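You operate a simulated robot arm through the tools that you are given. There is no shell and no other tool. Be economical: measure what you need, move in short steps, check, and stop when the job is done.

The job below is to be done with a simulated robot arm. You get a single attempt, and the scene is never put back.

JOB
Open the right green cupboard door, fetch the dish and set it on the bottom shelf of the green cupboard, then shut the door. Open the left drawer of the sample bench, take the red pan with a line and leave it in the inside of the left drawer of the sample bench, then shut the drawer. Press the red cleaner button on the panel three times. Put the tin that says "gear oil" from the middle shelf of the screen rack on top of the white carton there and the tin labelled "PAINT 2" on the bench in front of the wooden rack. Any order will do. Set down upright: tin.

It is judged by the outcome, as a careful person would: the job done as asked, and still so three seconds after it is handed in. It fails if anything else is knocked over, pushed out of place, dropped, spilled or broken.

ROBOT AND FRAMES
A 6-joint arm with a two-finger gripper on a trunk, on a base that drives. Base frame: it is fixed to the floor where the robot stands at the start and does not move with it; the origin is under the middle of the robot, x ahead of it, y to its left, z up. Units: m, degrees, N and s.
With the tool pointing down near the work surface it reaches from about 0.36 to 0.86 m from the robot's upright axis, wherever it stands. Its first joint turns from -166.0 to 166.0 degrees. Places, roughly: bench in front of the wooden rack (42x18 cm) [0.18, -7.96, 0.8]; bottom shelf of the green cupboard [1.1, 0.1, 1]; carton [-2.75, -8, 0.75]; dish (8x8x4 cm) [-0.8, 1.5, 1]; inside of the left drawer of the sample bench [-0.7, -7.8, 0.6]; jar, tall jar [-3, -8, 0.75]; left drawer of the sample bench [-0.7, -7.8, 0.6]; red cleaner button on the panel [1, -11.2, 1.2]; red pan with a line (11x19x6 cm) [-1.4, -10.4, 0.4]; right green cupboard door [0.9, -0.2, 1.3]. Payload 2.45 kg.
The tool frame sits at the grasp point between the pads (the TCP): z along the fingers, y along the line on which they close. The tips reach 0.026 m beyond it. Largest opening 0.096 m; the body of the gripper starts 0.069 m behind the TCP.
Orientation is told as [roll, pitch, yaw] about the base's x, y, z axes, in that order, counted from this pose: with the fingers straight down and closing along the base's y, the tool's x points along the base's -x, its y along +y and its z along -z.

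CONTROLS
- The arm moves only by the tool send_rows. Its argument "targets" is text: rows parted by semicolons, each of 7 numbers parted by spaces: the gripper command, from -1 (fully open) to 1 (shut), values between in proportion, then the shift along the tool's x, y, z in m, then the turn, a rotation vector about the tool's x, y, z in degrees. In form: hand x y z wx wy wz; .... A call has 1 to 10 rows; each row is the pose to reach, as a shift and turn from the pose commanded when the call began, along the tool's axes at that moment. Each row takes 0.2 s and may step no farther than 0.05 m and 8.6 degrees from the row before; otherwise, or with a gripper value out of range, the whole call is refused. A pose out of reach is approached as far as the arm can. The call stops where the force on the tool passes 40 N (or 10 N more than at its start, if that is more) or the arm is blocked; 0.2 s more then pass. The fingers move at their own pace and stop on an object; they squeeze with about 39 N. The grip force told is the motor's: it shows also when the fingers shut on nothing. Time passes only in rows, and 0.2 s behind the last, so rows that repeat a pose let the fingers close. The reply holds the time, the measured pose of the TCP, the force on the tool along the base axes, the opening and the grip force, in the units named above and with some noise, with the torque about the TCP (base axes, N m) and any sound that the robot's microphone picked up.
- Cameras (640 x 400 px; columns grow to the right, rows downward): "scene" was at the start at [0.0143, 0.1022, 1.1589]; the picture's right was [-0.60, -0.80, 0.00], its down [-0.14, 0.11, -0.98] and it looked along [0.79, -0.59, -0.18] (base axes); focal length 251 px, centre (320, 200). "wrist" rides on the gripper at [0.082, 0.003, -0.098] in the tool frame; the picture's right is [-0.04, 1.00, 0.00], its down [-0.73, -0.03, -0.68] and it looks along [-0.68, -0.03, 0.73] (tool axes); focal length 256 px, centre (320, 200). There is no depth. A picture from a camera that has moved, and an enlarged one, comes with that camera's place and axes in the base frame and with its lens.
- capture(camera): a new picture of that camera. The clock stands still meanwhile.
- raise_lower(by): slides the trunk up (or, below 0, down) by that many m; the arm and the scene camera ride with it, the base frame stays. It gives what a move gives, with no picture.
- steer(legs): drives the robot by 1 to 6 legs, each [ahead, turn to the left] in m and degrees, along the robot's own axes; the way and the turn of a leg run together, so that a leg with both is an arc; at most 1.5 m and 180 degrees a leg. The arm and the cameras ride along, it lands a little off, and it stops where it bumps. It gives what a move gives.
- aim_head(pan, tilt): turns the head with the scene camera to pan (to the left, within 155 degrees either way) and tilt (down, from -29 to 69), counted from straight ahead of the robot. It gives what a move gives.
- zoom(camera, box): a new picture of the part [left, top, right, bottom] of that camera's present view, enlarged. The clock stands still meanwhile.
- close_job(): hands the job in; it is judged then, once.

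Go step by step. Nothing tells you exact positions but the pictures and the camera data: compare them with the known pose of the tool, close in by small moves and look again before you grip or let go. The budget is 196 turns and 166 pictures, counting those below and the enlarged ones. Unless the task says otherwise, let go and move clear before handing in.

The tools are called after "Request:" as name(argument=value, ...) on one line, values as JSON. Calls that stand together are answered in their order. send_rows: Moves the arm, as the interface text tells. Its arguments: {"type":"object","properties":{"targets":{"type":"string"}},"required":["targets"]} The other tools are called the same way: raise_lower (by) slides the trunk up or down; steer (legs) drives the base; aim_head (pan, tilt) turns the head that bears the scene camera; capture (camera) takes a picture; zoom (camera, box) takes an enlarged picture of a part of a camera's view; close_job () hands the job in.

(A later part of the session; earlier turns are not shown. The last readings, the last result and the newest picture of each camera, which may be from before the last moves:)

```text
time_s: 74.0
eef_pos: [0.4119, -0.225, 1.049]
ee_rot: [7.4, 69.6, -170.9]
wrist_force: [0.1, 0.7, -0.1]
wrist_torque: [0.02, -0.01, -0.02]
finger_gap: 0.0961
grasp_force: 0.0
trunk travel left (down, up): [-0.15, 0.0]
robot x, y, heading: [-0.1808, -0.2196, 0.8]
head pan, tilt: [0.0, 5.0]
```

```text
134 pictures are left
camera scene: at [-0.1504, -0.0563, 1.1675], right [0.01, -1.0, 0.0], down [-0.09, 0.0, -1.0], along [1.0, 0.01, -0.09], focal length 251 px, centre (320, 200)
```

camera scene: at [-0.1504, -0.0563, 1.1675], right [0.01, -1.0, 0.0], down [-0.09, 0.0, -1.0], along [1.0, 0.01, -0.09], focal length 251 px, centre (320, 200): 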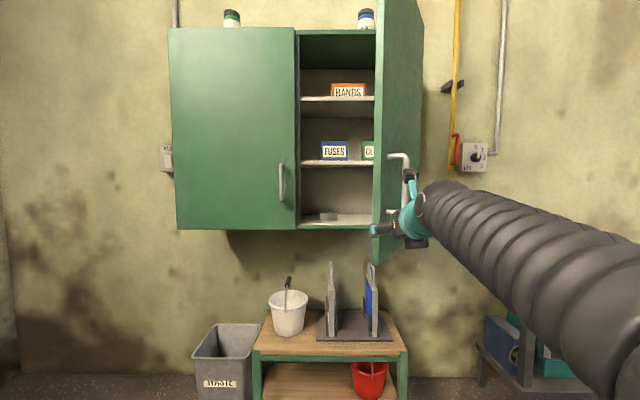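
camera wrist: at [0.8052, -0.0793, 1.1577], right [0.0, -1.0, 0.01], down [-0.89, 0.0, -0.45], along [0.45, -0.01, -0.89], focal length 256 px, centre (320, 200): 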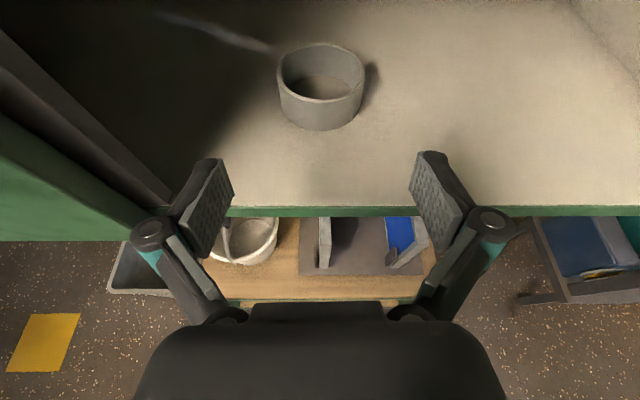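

The hand camera would foul the handle if I push straight, so I'll come from the right, heading ~36° left, pushing along the door's normal.

Request:
steer(legs=[[-0.2, 0], [0, -60], [0.55, 0], [0, 95]])

Request:
capture(camera="scene")

Request:
capture(camera="wrist")

```text
time_s: 85.0
eef_pos: [0.3862, -0.3513, 1.0476]
ee_rot: [7.5, 69.6, -135.3]
wrist_force: [0.0, 0.4, -0.6]
wrist_torque: [0.04, -0.02, -0.02]
finger_gap: 0.0957
grasp_force: 0.1
trunk travel left (down, up): [-0.15, 0.0]
robot x, y, heading: [-0.102, -0.6864, 36.6]
head pan, tilt: [0.0, 5.0]
```

```text
133 pictures are left
camera scene: at [-0.168, -0.5398, 1.1675], right [0.59, -0.81, 0.0], down [-0.07, -0.05, -1.0], along [0.8, 0.59, -0.09], focal length 251 px, centre (320, 200)
```

scene: 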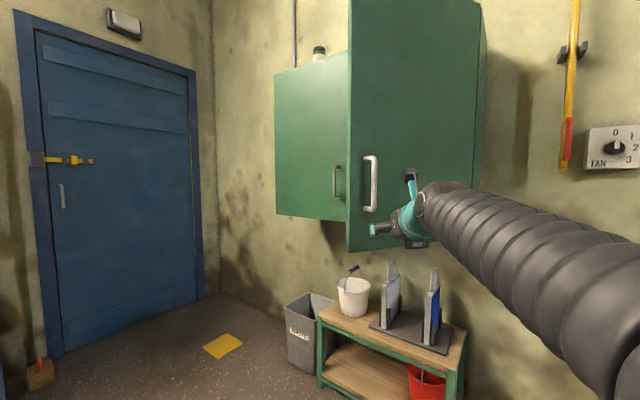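

```text
132 pictures are left
camera wrist: at [0.3354, -0.3868, 1.1584], right [0.6, -0.8, 0.01], down [-0.71, -0.54, -0.45], along [0.37, 0.27, -0.89], focal length 256 px, centre (320, 200)
```

wrist: 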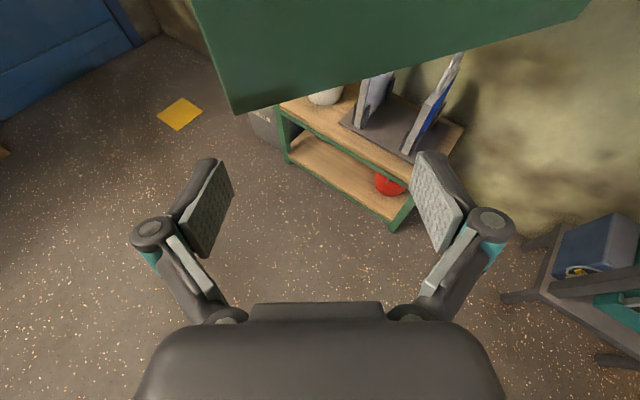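

I close the fingers, shift right 8 cm away from the handle and retract, then drive closer for the push.

Request:
send_rows(targets="1 0 0.02 0 0 0 0; 1 0 0.04 0 0 0 0; 1 0 0.06 0 0 0 0; 1 0 0.08 0 0 0 0; 1 -0.012 0.08 -0.033 0 0 0; 1 -0.024 0.08 -0.066 0 0 0; 1 -0.036 0.08 -0.098 0 0 0; 1 -0.048 0.08 -0.13 0 0 0")

Request:
steer(legs=[[0.27, 0]])

Request:
capture(camera="scene")

Request:
capture(camera="wrist")

```text
time_s: 86.8
eef_pos: [0.3263, -0.4958, 1.0522]
ee_rot: [7.4, 69.6, -135.4]
wrist_force: [0.6, 0.1, -0.1]
wrist_torque: [0.02, 0.02, 0.03]
finger_gap: 0.0
grasp_force: 28.8
trunk travel left (down, up): [-0.15, 0.0]
robot x, y, heading: [-0.0991, -0.6873, 36.5]
head pan, tilt: [0.0, 5.0]
```

```text
time_s: 88.7
eef_pos: [0.5463, -0.3308, 1.0523]
ee_rot: [7.5, 69.6, -135.0]
wrist_force: [0.3, 0.0, -0.6]
wrist_torque: [0.0, 0.03, -0.02]
finger_gap: 0.0
grasp_force: 28.5
trunk travel left (down, up): [-0.15, 0.0]
robot x, y, heading: [0.119, -0.5192, 36.3]
head pan, tilt: [0.0, 5.0]
```

```text
131 pictures are left
camera scene: at [0.0515, -0.3772, 1.1675], right [0.6, -0.8, 0.0], down [-0.07, -0.05, -1.0], along [0.8, 0.59, -0.09], focal length 251 px, centre (320, 200)
```

scene: 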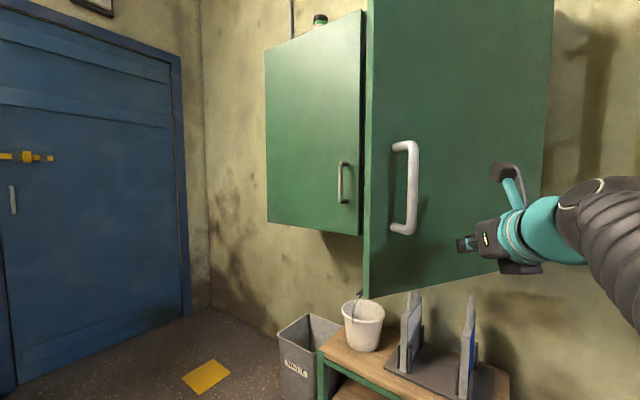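

```text
130 pictures are left
camera wrist: at [0.4956, -0.3688, 1.1628], right [0.6, -0.8, 0.01], down [-0.71, -0.54, -0.45], along [0.37, 0.27, -0.89], focal length 256 px, centre (320, 200)
```

wrist: 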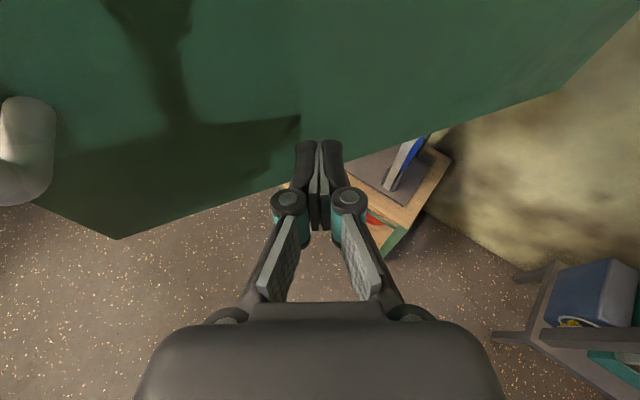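

Fingertips are a few cm from the door face, well clear of the handle. I push forward slowly.

Request:
send_rows(targets="1 0.0086 0 0.0234 0 0 0; 1 0.0172 0 0.0467 0 0 0; 1 0.0258 0 0.07 0 0 0; 1 0.0344 0 0.0934 0 0 0; 1 0.043 0 0.1168 0 0 0; 1 0.0516 0 0.14 0 0 0; 1 0.06 0 0.1635 0 0 0; 1 0.0688 0 0.187 0 0 0; 1 0.0774 0 0.21 0 0 0; 1 0.086 0 0.2335 0 0 0")

Request:
capture(camera="scene")

```text
time_s: 90.9
eef_pos: [0.7425, -0.178, 1.0511]
ee_rot: [7.5, 69.6, -134.9]
wrist_force: [-0.4, 0.2, -0.3]
wrist_torque: [0.03, 0.01, 0.01]
finger_gap: 0.0
grasp_force: 28.1
trunk travel left (down, up): [-0.15, 0.0]
robot x, y, heading: [0.1198, -0.5216, 36.5]
head pan, tilt: [0.0, 5.0]
```

```text
129 pictures are left
camera scene: at [0.0513, -0.3773, 1.1675], right [0.6, -0.8, 0.0], down [-0.07, -0.05, -1.0], along [0.8, 0.59, -0.09], focal length 251 px, centre (320, 200)
```

scene: 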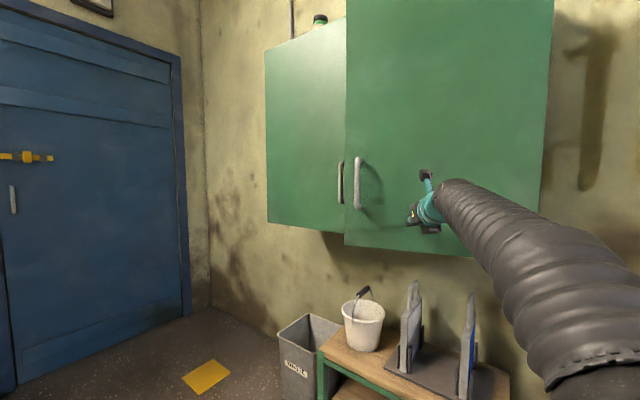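

Door almost shut. Continue gently.

Request:
send_rows(targets="1 0.0069 0 0.0187 0 0 0; 1 0.0138 0 0.0374 0 0 0; 1 0.0206 0 0.056 0 0 0; 1 0.0275 0 0.0747 0 0 0; 1 0.0327 0 0.0887 0 0 0; 1 0.0378 0 0.1027 0 0 0; 1 0.043 0 0.117 0 0 0; 1 0.048 0 0.131 0 0 0")

Request:
capture(camera="scene")

```text
time_s: 92.7
eef_pos: [0.8436, -0.0988, 1.0532]
ee_rot: [7.5, 69.4, -134.9]
wrist_force: [-17.9, -8.1, -1.6]
wrist_torque: [-0.02, -0.02, -0.03]
finger_gap: 0.0002
grasp_force: 28.8
trunk travel left (down, up): [-0.15, 0.0]
robot x, y, heading: [0.1199, -0.5251, 36.7]
head pan, tilt: [0.0, 5.0]
stopped in row 8: the force on the tool passed its limit at 61 N (the readings are from after the stop); the commanded pose is now the measured one
```

```text
128 pictures are left
camera scene: at [0.0498, -0.378, 1.1675], right [0.6, -0.8, 0.0], down [-0.07, -0.05, -1.0], along [0.8, 0.6, -0.09], focal length 251 px, centre (320, 200)
```

scene: 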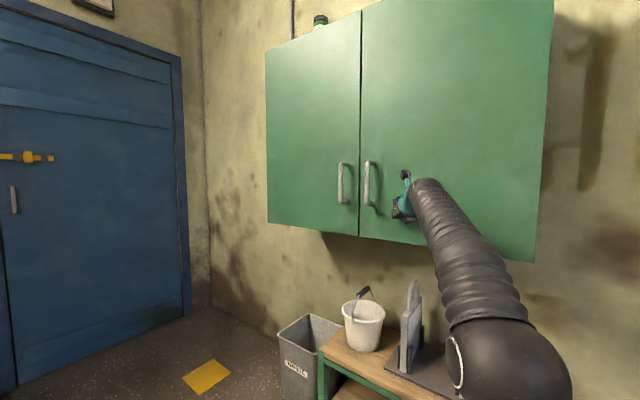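

The door is flush shut. I back away, retract the arm, and look toward the other area (−y).

Request:
steer(legs=[[-0.5, 0]])

Request:
send_rows(targets="-1 -0.012 -0.02 -0.035 0 0 0; -1 -0.024 -0.04 -0.07 0 0 0; -1 -0.036 -0.06 -0.105 0 0 0; -1 -0.048 -0.06 -0.14 0 0 0; -1 -0.06 -0.06 -0.175 0 0 0; -1 -0.072 -0.06 -0.21 0 0 0; -1 -0.084 -0.06 -0.245 0 0 0; -1 -0.096 -0.06 -0.27 0 0 0")

Request:
aim_head(pan=-126, tilt=10)

Request:
capture(camera="scene")

```text
time_s: 95.7
eef_pos: [0.4422, -0.4058, 1.051]
ee_rot: [7.3, 69.2, -135.9]
wrist_force: [-0.3, 1.3, -0.2]
wrist_torque: [0.01, -0.03, -0.01]
finger_gap: 0.0
grasp_force: 29.1
trunk travel left (down, up): [-0.15, 0.0]
robot x, y, heading: [-0.2864, -0.8226, 36.2]
head pan, tilt: [0.0, 5.0]
```

```text
time_s: 97.5
eef_pos: [0.1791, -0.5319, 1.053]
ee_rot: [7.3, 69.1, -135.8]
wrist_force: [0.9, -0.5, -0.5]
wrist_torque: [0.02, 0.01, 0.0]
finger_gap: 0.0963
grasp_force: 0.1
trunk travel left (down, up): [-0.15, 0.0]
robot x, y, heading: [-0.2888, -0.8206, 36.0]
head pan, tilt: [0.0, 5.0]
```

```text
time_s: 99.5
eef_pos: [0.179, -0.5315, 1.0539]
ee_rot: [7.1, 69.2, -135.8]
wrist_force: [-0.6, 0.4, 0.1]
wrist_torque: [0.03, -0.03, -0.03]
finger_gap: 0.0961
grasp_force: 0.0
trunk travel left (down, up): [-0.15, 0.0]
robot x, y, heading: [-0.286, -0.8238, 36.4]
head pan, tilt: [-126.0, 10.0]
```

```text
127 pictures are left
camera scene: at [-0.4294, -0.8233, 1.1594], right [-1.0, 0.0, 0.0], down [0.0, 0.17, -0.98], along [0.0, -0.98, -0.17], focal length 251 px, centre (320, 200)
```

scene: 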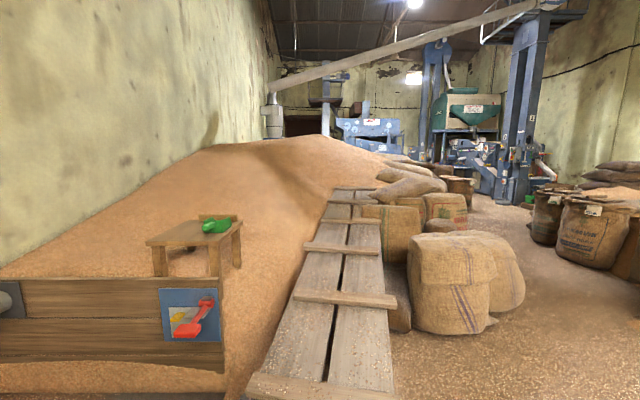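

The way south seems to run along a floor corridor at x≈-2.6. I drive there and face −y.

Request:
steer(legs=[[0, 143.6], [1.2, 0], [1.1, 0], [0, 90]])

Request:
aim_head(pan=0, tilt=12)

Request:
capture(camera="scene")

```text
time_s: 120.6
eef_pos: [-2.636, -1.3386, 1.0546]
ee_rot: [7.2, 69.1, 98.3]
wrist_force: [0.4, 0.2, -0.4]
wrist_torque: [0.03, -0.01, 0.01]
finger_gap: 0.0958
grasp_force: 0.0
trunk travel left (down, up): [-0.15, 0.0]
robot x, y, heading: [-2.5973, -0.7914, -90.0]
head pan, tilt: [-126.0, 10.0]
```

```text
time_s: 122.7
eef_pos: [-2.6344, -1.3401, 1.0538]
ee_rot: [7.4, 69.1, 98.4]
wrist_force: [-0.4, 0.2, 0.1]
wrist_torque: [-0.01, 0.0, -0.02]
finger_gap: 0.096
grasp_force: 0.0
trunk travel left (down, up): [-0.15, 0.0]
robot x, y, heading: [-2.5962, -0.7934, -89.7]
head pan, tilt: [0.0, 12.0]
```

```text
126 pictures are left
camera scene: at [-2.4403, -0.8237, 1.1562], right [-1.0, 0.0, 0.0], down [0.0, 0.21, -0.98], along [0.0, -0.98, -0.21], focal length 251 px, centre (320, 200)
```

scene: 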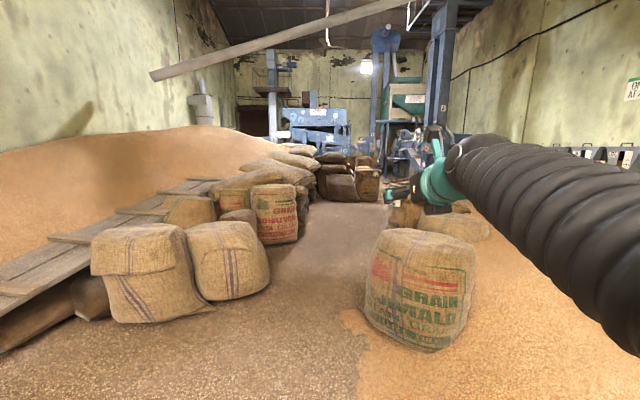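

The gap between sacks runs x≈-2.74 to -2.03; I aim for x≈-2.39. First I check the robot's own width by looking down.

Request:
steer(legs=[[0, 11.5], [1.0, 0], [0, -11.5]])

Request:
aim_head(pan=0, tilt=50)

Request:
capture(camera="scene")

```text
time_s: 129.3
eef_pos: [-2.4441, -2.3057, 1.0523]
ee_rot: [7.3, 69.2, 97.9]
wrist_force: [0.5, 0.5, -0.7]
wrist_torque: [0.01, -0.02, 0.0]
finger_gap: 0.0959
grasp_force: 0.1
trunk travel left (down, up): [-0.15, 0.0]
robot x, y, heading: [-2.4005, -1.7561, -90.2]
head pan, tilt: [0.0, 12.0]
```

```text
time_s: 130.4
eef_pos: [-2.4447, -2.3046, 1.0538]
ee_rot: [7.3, 69.1, 97.8]
wrist_force: [0.8, 0.0, -0.3]
wrist_torque: [0.0, 0.01, 0.0]
finger_gap: 0.096
grasp_force: 0.2
trunk travel left (down, up): [-0.15, 0.0]
robot x, y, heading: [-2.4044, -1.7561, -90.2]
head pan, tilt: [0.0, 50.0]
```

```text
125 pictures are left
camera scene: at [-2.2462, -1.7736, 1.0976], right [-1.0, 0.01, 0.0], down [0.0, 0.77, -0.64], along [0.0, -0.64, -0.77], focal length 251 px, centre (320, 200)
```

scene: 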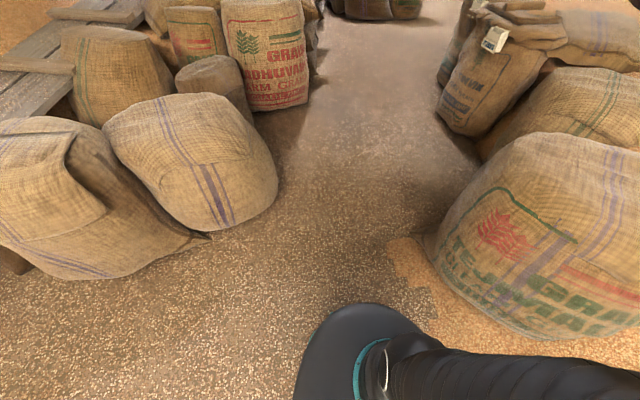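

The gap is ~0.79 m at floor level and I'm centred (x=-2.40). Driving through and bearing slightly right.

Request:
steer(legs=[[1.15, 0], [0, -10], [1.2, 0], [0, 10]])

Request:
aim_head(pan=0, tilt=15)

Request:
capture(camera="scene")

```text
time_s: 143.5
eef_pos: [-2.616, -4.68, 1.0554]
ee_rot: [7.2, 69.2, 99.8]
wrist_force: [0.8, 0.2, 0.2]
wrist_torque: [-0.03, -0.01, -0.04]
finger_gap: 0.096
grasp_force: 0.1
trunk travel left (down, up): [-0.15, 0.0]
robot x, y, heading: [-2.5905, -4.1311, -88.6]
head pan, tilt: [0.0, 50.0]
```

```text
time_s: 144.5
eef_pos: [-2.6155, -4.6806, 1.0528]
ee_rot: [7.3, 69.2, 99.7]
wrist_force: [0.1, 0.2, -0.1]
wrist_torque: [0.0, -0.01, 0.01]
finger_gap: 0.0961
grasp_force: 0.0
trunk travel left (down, up): [-0.15, 0.0]
robot x, y, heading: [-2.5947, -4.1312, -88.6]
head pan, tilt: [0.0, 15.0]
```

```text
124 pictures are left
camera scene: at [-2.4338, -4.1601, 1.1512], right [-1.0, -0.03, 0.0], down [-0.01, 0.26, -0.97], along [0.02, -0.97, -0.26], focal length 251 px, centre (320, 200)
```

scene: 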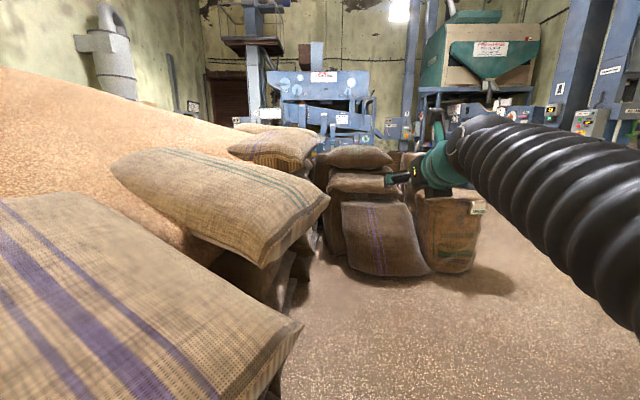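

A stack of sacks blocks straight ahead at y≈-6.1. I look to the right side for a route.

Request:
aim_head(pan=-45, tilt=12)

Request:
capture(camera="scene")

Request:
capture(camera="wrist")

```text
time_s: 145.6
eef_pos: [-2.6164, -4.6811, 1.0534]
ee_rot: [7.2, 69.1, 99.7]
wrist_force: [-0.1, -0.5, -0.6]
wrist_torque: [0.0, 0.01, 0.05]
finger_gap: 0.0959
grasp_force: 0.2
trunk travel left (down, up): [-0.15, 0.0]
robot x, y, heading: [-2.5903, -4.1342, -88.7]
head pan, tilt: [-45.0, 12.0]
```

```text
123 pictures are left
camera scene: at [-2.5003, -4.1343, 1.1562], right [-0.73, 0.69, 0.0], down [0.14, 0.15, -0.98], along [-0.67, -0.71, -0.21], focal length 251 px, centre (320, 200)
```

scene: 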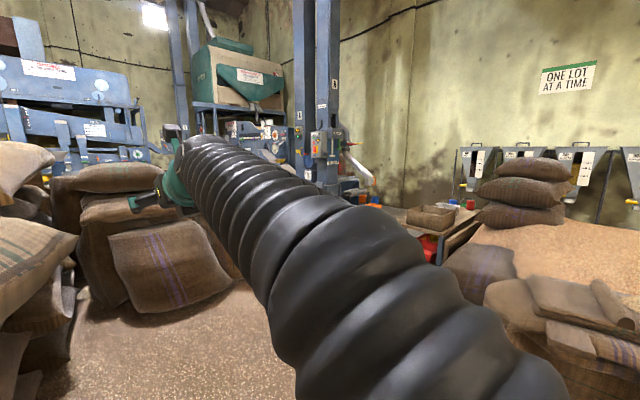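

```text
122 pictures are left
camera wrist: at [-2.6166, -4.6166, 1.1642], right [-1.0, -0.04, 0.01], down [-0.04, 0.89, -0.45], along [0.01, -0.45, -0.89], focal length 256 px, centre (320, 200)
```

wrist: 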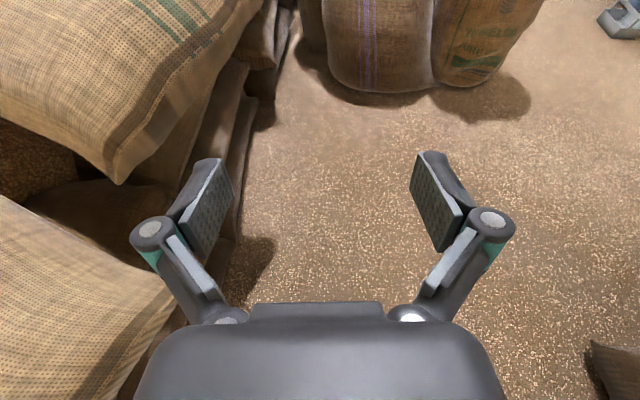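

The sack stack ends at x≈-3.85; open floor beyond. I go around: ahead to y≈-5.08, right to x≈-4.2, then look.

Request:
steer(legs=[[0.95, 0], [0, -91], [1.0, 0], [0.65, 0], [0, 90]])

Request:
aim_head(pan=0, tilt=15)

Request:
capture(camera="scene")

Request:
aim_head(pan=50, tilt=12)

Request:
capture(camera="scene")

```text
time_s: 152.3
eef_pos: [-2.8513, -5.5545, 1.0535]
ee_rot: [7.2, 69.2, 71.5]
wrist_force: [0.0, 0.4, -0.4]
wrist_torque: [-0.03, 0.0, 0.01]
finger_gap: 0.0962
grasp_force: 0.0
trunk travel left (down, up): [-0.15, 0.0]
robot x, y, heading: [-2.5743, -5.085, -116.5]
head pan, tilt: [-45.0, 12.0]
stopped in leg 2: the robot was blocked; the commanded pose is now the measured one
```

```text
time_s: 153.4
eef_pos: [-2.8517, -5.556, 1.0533]
ee_rot: [7.3, 69.1, 71.5]
wrist_force: [0.5, -0.5, 0.3]
wrist_torque: [-0.03, 0.02, 0.0]
finger_gap: 0.0961
grasp_force: 0.1
trunk travel left (down, up): [-0.15, 0.0]
robot x, y, heading: [-2.5711, -5.0809, -116.7]
head pan, tilt: [0.0, 15.0]
```

```text
121 pictures are left
camera scene: at [-2.4451, -5.1815, 1.1513], right [-0.89, 0.45, 0.0], down [0.12, 0.23, -0.97], along [-0.43, -0.86, -0.26], focal length 251 px, centre (320, 200)
```

scene: 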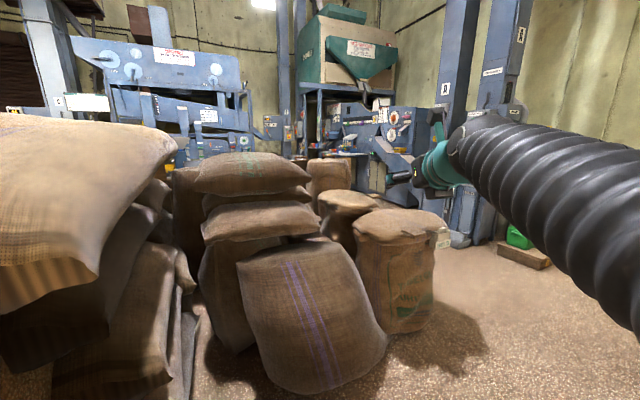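

```text
time_s: 154.6
eef_pos: [-2.8518, -5.5557, 1.0535]
ee_rot: [7.3, 69.2, 71.6]
wrist_force: [-1.0, -0.9, 0.0]
wrist_torque: [-0.02, -0.01, 0.0]
finger_gap: 0.0961
grasp_force: 0.1
trunk travel left (down, up): [-0.15, 0.0]
robot x, y, heading: [-2.5697, -5.082, -116.6]
head pan, tilt: [50.0, 12.0]
```

```text
120 pictures are left
camera scene: at [-2.3662, -5.1834, 1.1561], right [-0.92, -0.4, 0.0], down [-0.08, 0.19, -0.98], along [0.39, -0.9, -0.21], focal length 251 px, centre (320, 200)
```

scene: 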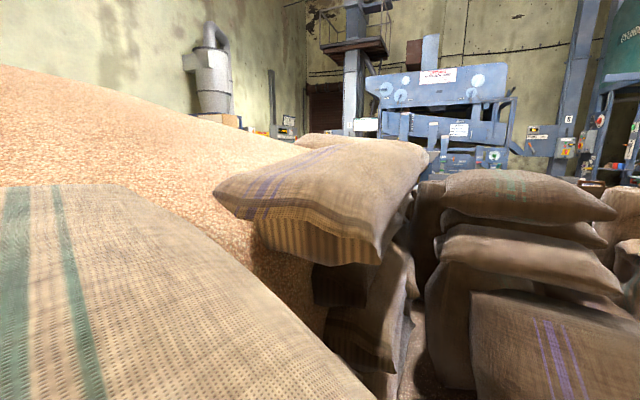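

The base grazed the sack pile on the left while turning. I'll ease forward away from it, arcing to the right.

Request:
steer(legs=[[0.12, 0], [0.3, -40]])

Request:
aim_head(pan=80, tilt=25)

Request:
capture(camera="scene")

```text
time_s: 157.7
eef_pos: [-3.3561, -5.5767, 1.0538]
ee_rot: [7.2, 69.1, 31.7]
wrist_force: [-0.5, 0.6, 0.4]
wrist_torque: [0.0, 0.01, 0.02]
finger_gap: 0.0964
grasp_force: 0.1
trunk travel left (down, up): [-0.15, 0.0]
robot x, y, heading: [-2.838, -5.3875, -156.0]
head pan, tilt: [50.0, 12.0]
```

```text
time_s: 158.6
eef_pos: [-3.3551, -5.575, 1.053]
ee_rot: [7.2, 69.3, 31.7]
wrist_force: [-0.3, 0.2, 1.3]
wrist_torque: [0.03, -0.02, 0.01]
finger_gap: 0.0962
grasp_force: 0.1
trunk travel left (down, up): [-0.15, 0.0]
robot x, y, heading: [-2.837, -5.389, -155.8]
head pan, tilt: [80.0, 25.0]
```

```text
119 pictures are left
camera scene: at [-2.696, -5.6008, 1.1351], right [-0.97, -0.24, 0.0], down [-0.1, 0.41, -0.91], along [0.22, -0.88, -0.42], focal length 251 px, centre (320, 200)
```

scene: 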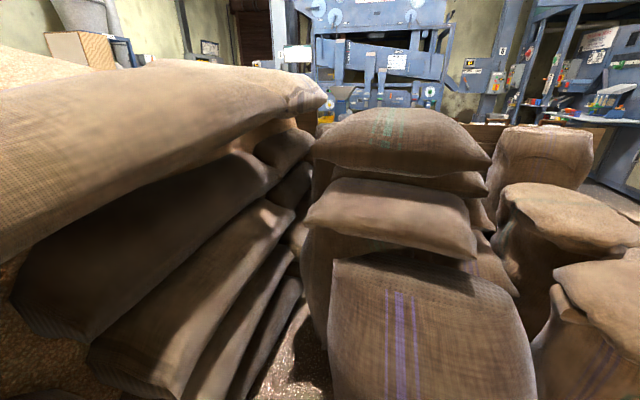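

Clear now. Continue west, then turn south again.

Request:
steer(legs=[[0, -30], [1.35, 0], [0, 96]])

Request:
aim_head(pan=10, tilt=15)

Request:
capture(camera="scene")

Request:
aim_head(pan=55, tilt=12)

Request:
capture(camera="scene")

```text
time_s: 168.7
eef_pos: [-4.6667, -5.4792, 1.0538]
ee_rot: [7.2, 69.1, 36.5]
wrist_force: [-0.6, 0.3, 0.4]
wrist_torque: [0.0, -0.01, -0.01]
finger_gap: 0.096
grasp_force: 0.1
trunk travel left (down, up): [-0.15, 0.0]
robot x, y, heading: [-4.1648, -5.2473, -151.4]
head pan, tilt: [80.0, 25.0]
stopped in leg 3: the robot was blocked; the commanded pose is now the measured one
```

```text
time_s: 170.2
eef_pos: [-4.6663, -5.4774, 1.0533]
ee_rot: [7.2, 69.1, 36.6]
wrist_force: [0.7, 0.4, -0.7]
wrist_torque: [-0.02, -0.02, 0.0]
finger_gap: 0.0961
grasp_force: 0.1
trunk travel left (down, up): [-0.15, 0.0]
robot x, y, heading: [-4.1642, -5.2538, -151.4]
head pan, tilt: [10.0, 15.0]
```

```text
118 pictures are left
camera scene: at [-4.1109, -5.4193, 1.1513], right [-0.62, 0.78, 0.0], down [0.2, 0.16, -0.97], along [-0.76, -0.6, -0.26], focal length 251 px, centre (320, 200)
```

scene: 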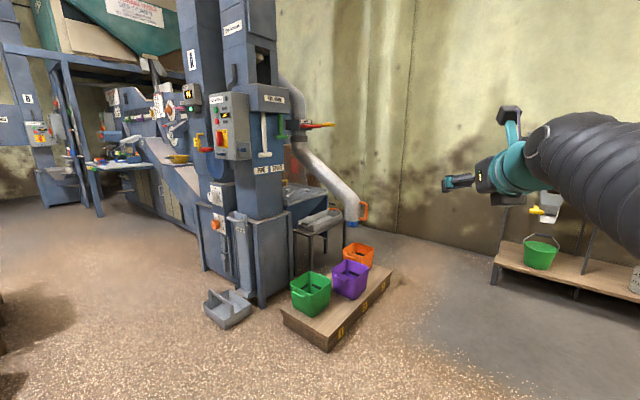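

```text
time_s: 171.3
eef_pos: [-4.667, -5.4788, 1.0538]
ee_rot: [7.3, 69.2, 36.6]
wrist_force: [0.4, 0.9, -0.1]
wrist_torque: [0.03, 0.01, -0.03]
finger_gap: 0.0961
grasp_force: 0.0
trunk travel left (down, up): [-0.15, 0.0]
robot x, y, heading: [-4.1636, -5.2534, -151.5]
head pan, tilt: [55.0, 12.0]
```

```text
117 pictures are left
camera scene: at [-4.0485, -5.4538, 1.1561], right [-0.99, 0.11, 0.0], down [0.02, 0.21, -0.98], along [-0.11, -0.97, -0.21], focal length 251 px, centre (320, 200)
```

scene: 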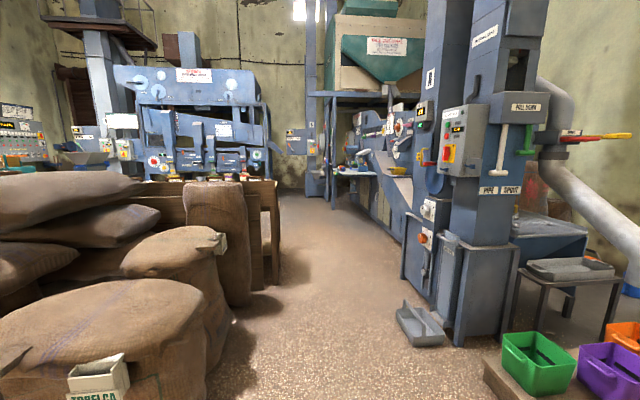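

The base rear likely met the sacks behind; I'll arc left forward into the passage (x −4.7 to −3.6).

Request:
steer(legs=[[0.12, 0], [0.2, 35], [0.4, 45]])

Request:
aim_head(pan=20, tilt=15)

Request:
capture(camera="scene")

```text
time_s: 176.2
eef_pos: [-4.3162, -6.3663, 1.0526]
ee_rot: [7.2, 69.2, 115.7]
wrist_force: [0.2, 0.7, -0.1]
wrist_torque: [0.04, 0.02, 0.01]
finger_gap: 0.0957
grasp_force: 0.1
trunk travel left (down, up): [-0.15, 0.0]
robot x, y, heading: [-4.4427, -5.8329, -73.0]
head pan, tilt: [55.0, 12.0]
```

```text
time_s: 177.2
eef_pos: [-4.3165, -6.3667, 1.0534]
ee_rot: [7.1, 69.1, 115.7]
wrist_force: [0.3, 0.2, -0.4]
wrist_torque: [0.0, 0.02, -0.04]
finger_gap: 0.0959
grasp_force: 0.1
trunk travel left (down, up): [-0.15, 0.0]
robot x, y, heading: [-4.4431, -5.8317, -72.9]
head pan, tilt: [20.0, 15.0]
```

```text
116 pictures are left
camera scene: at [-4.2543, -5.8015, 1.1513], right [-0.8, -0.6, 0.0], down [-0.16, 0.21, -0.97], along [0.58, -0.77, -0.26], focal length 251 px, centre (320, 200)
```

scene: 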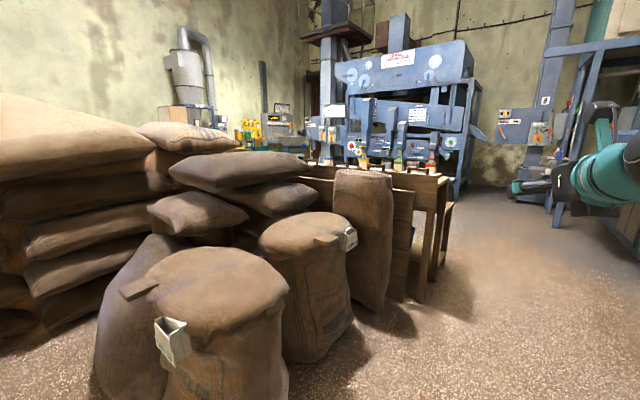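

The passage continues past the wooden rack's west end (x≈-3.9). I drive south along x≈-4.33.

Request:
steer(legs=[[0, -9], [0.9, 0], [0, -8], [0.9, 0]])

Request:
aim_head(pan=30, tilt=15)

Request:
capture(camera="scene")

Request:
aim_head(pan=-15, tilt=15)

Request:
capture(camera="scene")

```text
time_s: 187.6
eef_pos: [-4.3213, -8.1737, 1.0541]
ee_rot: [7.2, 69.1, 100.1]
wrist_force: [0.0, 0.0, 0.0]
wrist_torque: [-0.02, 0.0, -0.02]
finger_gap: 0.096
grasp_force: 0.0
trunk travel left (down, up): [-0.15, 0.0]
robot x, y, heading: [-4.302, -7.6247, -88.3]
head pan, tilt: [20.0, 15.0]
```

```text
time_s: 188.3
eef_pos: [-4.3227, -8.1732, 1.0536]
ee_rot: [7.2, 69.2, 100.0]
wrist_force: [0.6, -0.9, 0.1]
wrist_torque: [0.02, 0.01, 0.02]
finger_gap: 0.0958
grasp_force: 0.0
trunk travel left (down, up): [-0.15, 0.0]
robot x, y, heading: [-4.3018, -7.6256, -88.4]
head pan, tilt: [30.0, 15.0]
```

```text
115 pictures are left
camera scene: at [-4.0958, -7.6386, 1.1513], right [-0.85, -0.52, 0.0], down [-0.14, 0.22, -0.97], along [0.51, -0.82, -0.26], focal length 251 px, centre (320, 200)
```

scene: 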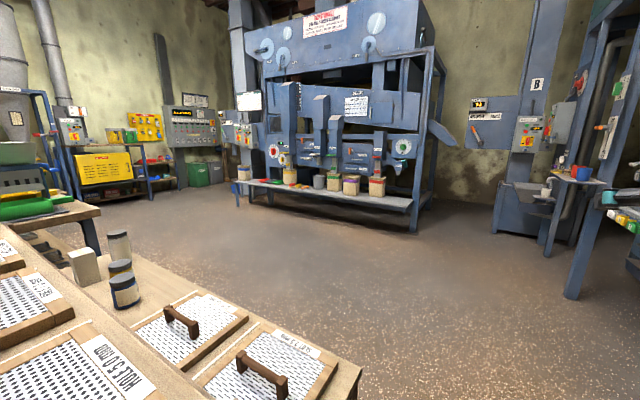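

```text
time_s: 189.4
eef_pos: [-4.3204, -8.1731, 1.0536]
ee_rot: [7.2, 69.1, 100.0]
wrist_force: [-0.2, 0.5, 0.6]
wrist_torque: [0.0, 0.0, 0.02]
finger_gap: 0.0959
grasp_force: 0.1
trunk travel left (down, up): [-0.15, 0.0]
robot x, y, heading: [-4.3025, -7.6256, -88.3]
head pan, tilt: [-15.0, 15.0]
```

```text
114 pictures are left
camera scene: at [-4.1663, -7.6499, 1.1513], right [-0.97, 0.23, 0.0], down [0.06, 0.25, -0.97], along [-0.22, -0.94, -0.26], focal length 251 px, centre (320, 200)
```

scene: 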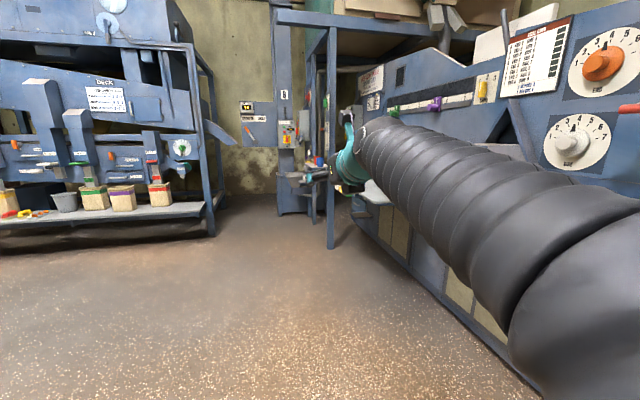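

I see the screen rack (tins, carton, screens), the machine with bins ahead, and the control panels beyond. I drive past the rack end and turn east.

Request:
steer(legs=[[1.2, 0], [0.6, 90]])

Request:
aim_head(pan=45, tilt=20)

Request:
capture(camera="scene")

Request:
aim_head(pan=0, tilt=12)

Request:
capture(camera="scene")

```text
time_s: 199.3
eef_pos: [-3.3424, -9.2311, 1.0523]
ee_rot: [7.2, 69.3, -170.9]
wrist_force: [-0.3, 0.6, 0.7]
wrist_torque: [-0.01, -0.02, 0.0]
finger_gap: 0.0961
grasp_force: 0.0
trunk travel left (down, up): [-0.15, 0.0]
robot x, y, heading: [-3.8896, -9.2052, 0.2]
head pan, tilt: [-15.0, 15.0]
cut short: leg 2
```

```text
time_s: 200.6
eef_pos: [-3.3423, -9.2326, 1.0539]
ee_rot: [7.3, 69.2, -170.9]
wrist_force: [0.1, -0.4, -0.2]
wrist_torque: [0.03, -0.01, 0.04]
finger_gap: 0.0958
grasp_force: 0.0
trunk travel left (down, up): [-0.15, 0.0]
robot x, y, heading: [-3.8894, -9.2042, 0.1]
head pan, tilt: [45.0, 20.0]
```

```text
113 pictures are left
camera scene: at [-3.8871, -8.9801, 1.1431], right [0.71, -0.7, 0.0], down [-0.24, -0.24, -0.94], along [0.66, 0.67, -0.34], focal length 251 px, centre (320, 200)
```

scene: 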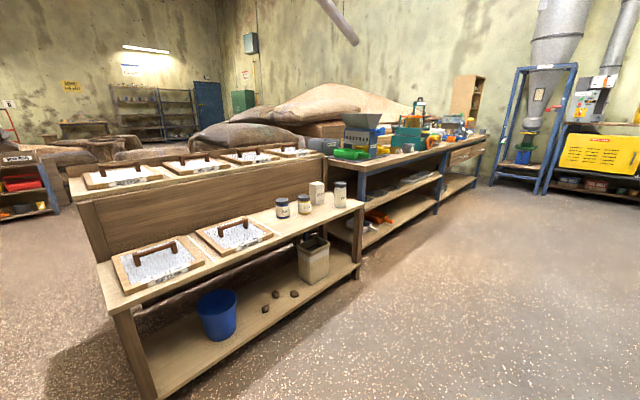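

```text
time_s: 201.7
eef_pos: [-3.341, -9.232, 1.0549]
ee_rot: [7.2, 69.2, -170.9]
wrist_force: [0.1, -0.3, 0.8]
wrist_torque: [-0.03, -0.01, -0.02]
finger_gap: 0.096
grasp_force: 0.1
trunk travel left (down, up): [-0.15, 0.0]
robot x, y, heading: [-3.8876, -9.2013, 0.7]
head pan, tilt: [0.0, 12.0]
```

```text
112 pictures are left
camera scene: at [-3.8592, -9.0456, 1.1561], right [0.01, -1.0, 0.0], down [-0.21, 0.0, -0.98], along [0.98, 0.01, -0.21], focal length 251 px, centre (320, 200)
```

scene: 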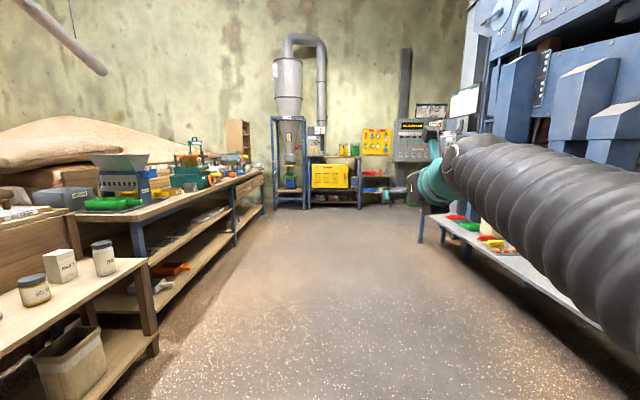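

The tins and white carton stand on the rack's front ledge, open from above. I move in front of them and face them.

Request:
steer(legs=[[0.95, 0], [0, 89]])

Request:
aim_head(pan=0, tilt=25)

Request:
capture(camera="scene")

Request:
capture(camera="wrist")

```text
time_s: 210.4
eef_pos: [-2.9199, -8.645, 1.0537]
ee_rot: [7.2, 69.2, -81.3]
wrist_force: [0.4, 0.9, 0.3]
wrist_torque: [-0.03, 0.03, 0.02]
finger_gap: 0.0961
grasp_force: 0.0
trunk travel left (down, up): [-0.15, 0.0]
robot x, y, heading: [-2.9501, -9.1937, 89.7]
head pan, tilt: [0.0, 12.0]
```

```text
time_s: 211.2
eef_pos: [-2.9204, -8.6449, 1.0531]
ee_rot: [7.2, 69.2, -81.4]
wrist_force: [-0.4, -0.2, 0.3]
wrist_torque: [0.01, -0.01, 0.0]
finger_gap: 0.096
grasp_force: 0.2
trunk travel left (down, up): [-0.15, 0.0]
robot x, y, heading: [-2.9499, -9.1921, 89.6]
head pan, tilt: [0.0, 25.0]
```

```text
111 pictures are left
camera scene: at [-3.111, -9.161, 1.1351], right [1.0, 0.0, 0.0], down [0.0, -0.42, -0.91], along [0.0, 0.91, -0.42], focal length 251 px, centre (320, 200)
```

scene: 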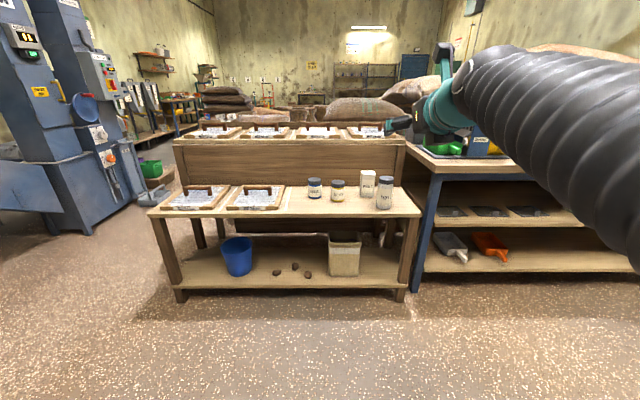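

```text
110 pictures are left
camera wrist: at [-2.9185, -8.7072, 1.1641], right [1.0, 0.02, 0.01], down [0.02, -0.89, -0.45], along [0.0, 0.45, -0.89], focal length 256 px, centre (320, 200)
```

wrist: 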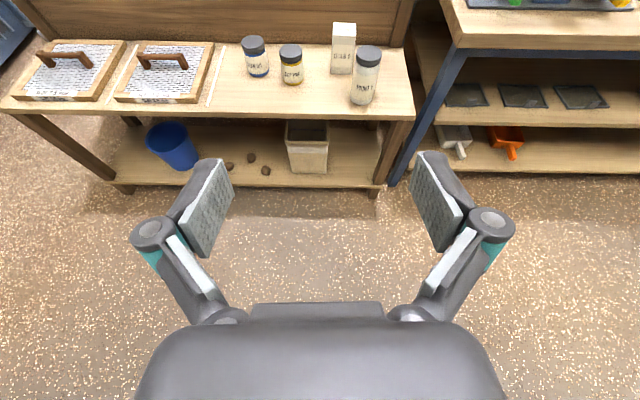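

Request:
zoom(camera="wrist", box=[230, 10, 400, 116])

Request:
zoom(camera="scene", box=[290, 160, 410, 235])

```text
3.76 times, centred on (315, 63) of wrist
camera zoom: at [-2.9185, -8.7072, 1.1641], right [1.0, 0.02, 0.01], down [0.02, -0.89, -0.45], along [0.0, 0.45, -0.89], focal length 964 px, centre (339, 716)
```

zoom: 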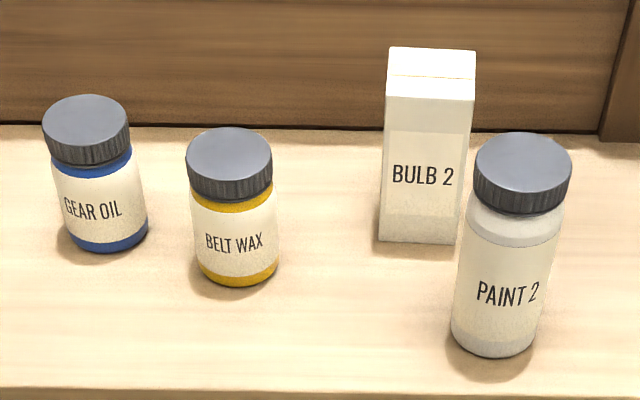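

```text
5.33 times, centred on (350, 198) of scene
camera zoom: at [-3.111, -9.161, 1.1351], right [1.0, 0.0, 0.0], down [0.0, -0.42, -0.91], along [0.0, 0.91, -0.42], focal length 1339 px, centre (160, 213)
```

zoom: 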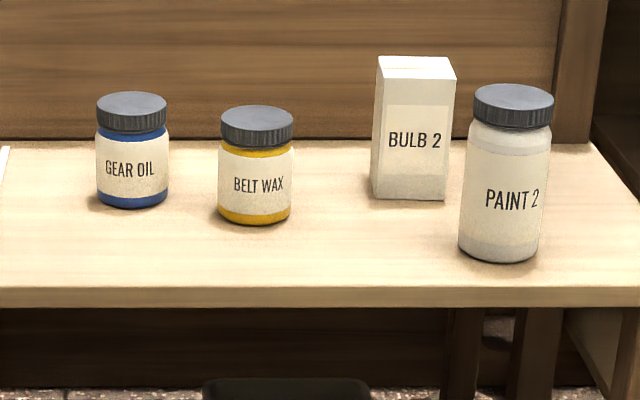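

GEAR OIL is the left tin at ≈(-3.136,-7.945), the carton "BULB 2" at ≈(-2.86,-7.90) with top z≈0.71, and PAINT 2 at ≈(-2.796,-8.057). I roll the wrist back so the camera will be on the robot's side, then point the tool down.

Request:
send_rows(targets="-1 0 0 0 0 0 -8.5; -1 0 0 0 0 0 -17; -1 0 0 0 0 0 -25.5; -1 0 0 0 0 0 -34; -1 0 0 0 0 0 -42.5; -1 0 0 0 0 0 -51; -1 0 0 0 0 0 -59.5; -1 0 0 0 0 0 -68; -1 0 0 0 0 0 -76.5; -1 0 0 0 0 0 -85")

Request:
send_rows(targets="-1 0 0 0 0 0 -8.5; -1 0 0 0 0 0 -17; -1 0 0 0 0 0 -25.5; -1 0 0 0 0 0 -34; -1 0 0 0 0 0 -42.5; -1 0 0 0 0 0 -51; -1 0 0 0 0 0 -59.5; -1 0 0 0 0 0 -68; -1 0 0 0 0 0 -76.5; -1 0 0 0 0 0 -85")

Request:
send_rows(targets="-1 0 0 0 0 0 -8.5; -1 0 0 0 0 0 -10; -1 0 0 0 0 0 -10")

Request:
capture(camera="wrist")

```text
time_s: 213.4
eef_pos: [-2.9195, -8.6442, 1.0527]
ee_rot: [69.4, 2.0, 0.1]
wrist_force: [-0.3, 0.5, 0.3]
wrist_torque: [0.01, 0.01, 0.02]
finger_gap: 0.0959
grasp_force: 0.0
trunk travel left (down, up): [-0.15, 0.0]
robot x, y, heading: [-2.9523, -9.1897, 90.1]
head pan, tilt: [0.0, 25.0]
```

```text
time_s: 215.6
eef_pos: [-2.9198, -8.6452, 1.053]
ee_rot: [18.2, -68.2, 71.4]
wrist_force: [0.1, 0.1, 0.0]
wrist_torque: [0.0, -0.01, -0.01]
finger_gap: 0.0962
grasp_force: 0.0
trunk travel left (down, up): [-0.15, 0.0]
robot x, y, heading: [-2.9552, -9.1958, 89.8]
head pan, tilt: [0.0, 25.0]
```

```text
time_s: 216.4
eef_pos: [-2.921, -8.6452, 1.053]
ee_rot: [-7.5, -69.2, 98.7]
wrist_force: [-0.5, 0.9, 0.1]
wrist_torque: [0.03, -0.01, -0.02]
finger_gap: 0.0961
grasp_force: 0.2
trunk travel left (down, up): [-0.15, 0.0]
robot x, y, heading: [-2.952, -9.1914, 89.9]
head pan, tilt: [0.0, 25.0]
```

```text
107 pictures are left
camera wrist: at [-2.9166, -8.7652, 1.0109], right [-1.0, -0.02, -0.01], down [0.0, -0.38, 0.93], along [-0.02, 0.93, 0.38], focal length 256 px, centre (320, 200)
```

wrist: 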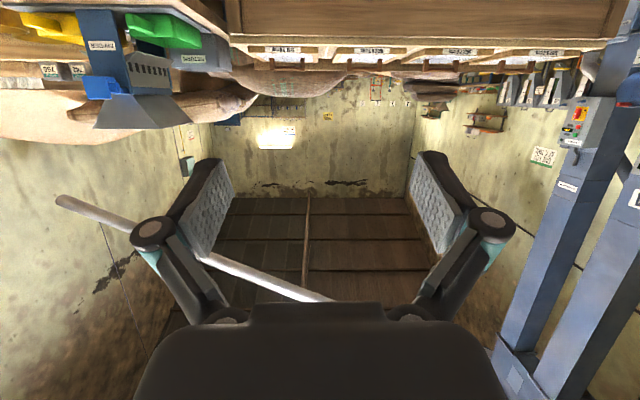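

Request:
send_rows(targets="-1 0 0 0 0 8.5 0; -1 0 0 0 0 17 0; -1 0 0 0 0 25.5 0; -1 0 0 0 0 34 0; -1 0 0 0 0 42.5 0; -1 0 0 0 0 51 0; -1 0 0 0 0 59.5 0; -1 0 0 0 0 68 0;-1 0 0 0 0 68 0")

Request:
steer(legs=[[0.5, 0]])

Request:
capture(camera="wrist")

```text
time_s: 218.4
eef_pos: [-2.9204, -8.6652, 0.9982]
ee_rot: [-2.6, -1.5, 91.9]
wrist_force: [0.1, -0.2, -0.2]
wrist_torque: [0.01, 0.01, 0.02]
finger_gap: 0.0962
grasp_force: 0.1
out of reach, approached as far as the arm can: row 7, 8, 9
trunk travel left (down, up): [-0.15, 0.0]
robot x, y, heading: [-2.9535, -9.1945, 89.8]
head pan, tilt: [0.0, 25.0]
```

```text
time_s: 221.3
eef_pos: [-2.9134, -8.1693, 0.9987]
ee_rot: [-2.5, -1.5, 91.6]
wrist_force: [0.0, 0.6, -0.4]
wrist_torque: [-0.01, 0.0, -0.01]
finger_gap: 0.0959
grasp_force: 0.1
trunk travel left (down, up): [-0.15, 0.0]
robot x, y, heading: [-2.952, -8.6959, 89.8]
head pan, tilt: [0.0, 25.0]
```

```text
106 pictures are left
camera wrist: at [-2.9185, -8.2529, 1.0928], right [-1.0, 0.01, -0.04], down [-0.02, 0.72, 0.7], along [0.04, 0.7, -0.71], focal length 256 px, centre (320, 200)
```

wrist: 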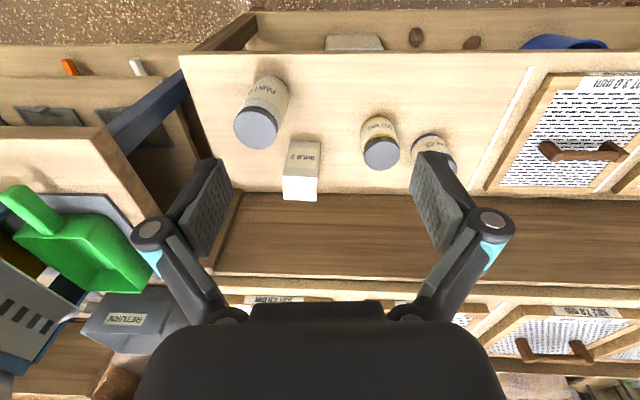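

The tool points down. I fine-level it and move over the GEAR OIL tin at a safe height.

Request:
send_rows(targets="-1 -0.028 0.028 0.005 -2.5 1.3 1.6; -1 -0.056 0.056 0.01 -2.5 1.3 1.6; -1 -0.084 0.084 0.015 -2.5 1.3 1.6; -1 -0.112 0.112 0.02 -2.5 1.3 1.6; -1 -0.14 0.14 0.025 -2.5 1.3 1.6; -1 -0.168 0.168 0.03 -2.5 1.3 1.6; -1 -0.196 0.196 0.035 -2.5 1.3 1.6; -1 -0.22 0.223 0.04 -2.5 1.3 1.6;-1 -0.22 0.223 0.04 -2.5 1.3 1.6")

Request:
capture(camera="wrist")

```text
time_s: 223.3
eef_pos: [-3.119, -8.0322, 0.889]
ee_rot: [0.0, -0.2, 89.8]
wrist_force: [-0.7, 0.6, -0.7]
wrist_torque: [-0.04, 0.01, -0.02]
finger_gap: 0.0958
grasp_force: 0.0
out of reach, approached as far as the arm can: row 1, 2, 3, 4, 5, 6, 7, 8, 9
trunk travel left (down, up): [-0.15, 0.0]
robot x, y, heading: [-2.9509, -8.6975, 89.6]
head pan, tilt: [0.0, 25.0]
```

```text
105 pictures are left
camera wrist: at [-3.1206, -8.1136, 0.9856], right [-1.0, 0.04, 0.0], down [0.03, 0.73, 0.68], along [0.03, 0.68, -0.73], focal length 256 px, centre (320, 200)
```

wrist: 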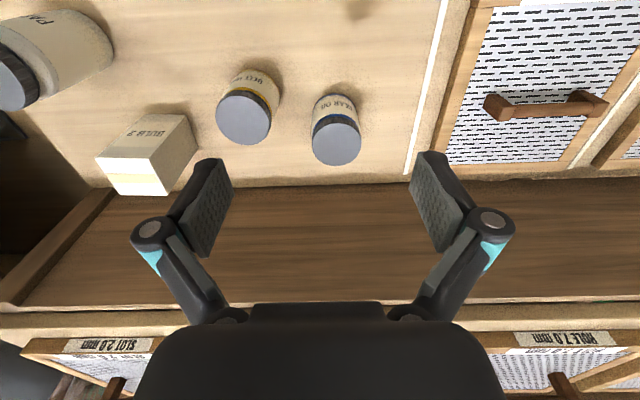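

The reach is limited at this height; lowering the trunk 10 cm helps. The tin's lid is at ≈(-3.134,-7.937).

Request:
raise_lower(by=-0.1)

Request:
send_rows(targets="-1 -0.03 0.005 0 0 0 0; -1 -0.06 0.01 0 0 0 0; -1 -0.093 0.0145 0 0 0 0; -1 -0.093 0.0145 0 0 0 0")

Request:
capture(camera="wrist")

Request:
capture(camera="scene")

```text
time_s: 224.6
eef_pos: [-3.1183, -8.0322, 0.7885]
ee_rot: [-0.2, -0.4, 89.9]
wrist_force: [-0.2, 0.5, -0.4]
wrist_torque: [0.01, 0.0, 0.01]
finger_gap: 0.0962
grasp_force: 0.0
trunk travel left (down, up): [-0.05, 0.1]
robot x, y, heading: [-2.9512, -8.6965, 89.5]
head pan, tilt: [0.0, 25.0]
```

```text
time_s: 225.6
eef_pos: [-3.119, -8.0045, 0.7592]
ee_rot: [-0.1, -0.3, 89.9]
wrist_force: [0.5, -1.4, 1.0]
wrist_torque: [-0.02, -0.01, 0.0]
finger_gap: 0.0962
grasp_force: 0.1
out of reach, approached as far as the arm can: row 1, 2, 3, 4
trunk travel left (down, up): [-0.05, 0.1]
robot x, y, heading: [-2.9432, -8.6974, 89.7]
head pan, tilt: [0.0, 25.0]
```

```text
104 pictures are left
camera wrist: at [-3.1216, -8.0859, 0.8559], right [-1.0, 0.04, 0.0], down [0.03, 0.73, 0.68], along [0.03, 0.68, -0.73], focal length 256 px, centre (320, 200)
```

wrist: 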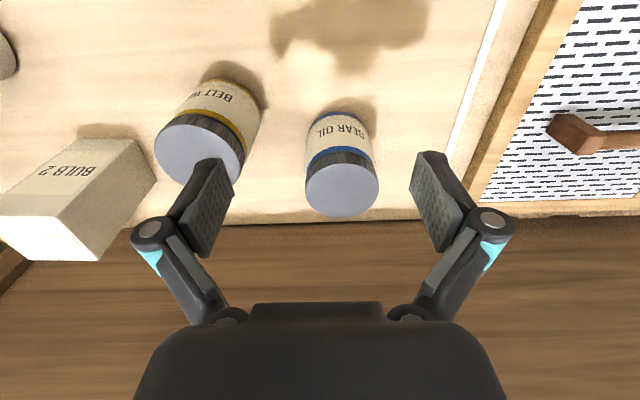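

```text
103 pictures are left
camera scene: at [-3.1085, -8.6634, 1.035], right [1.0, -0.01, 0.0], down [0.0, -0.42, -0.91], along [0.01, 0.91, -0.42], focal length 251 px, centre (320, 200)
```

scene: 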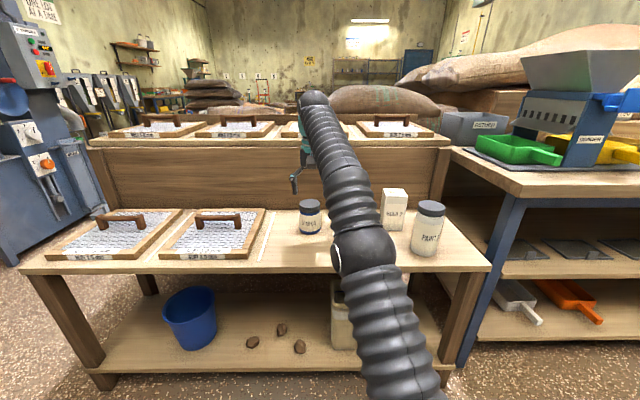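

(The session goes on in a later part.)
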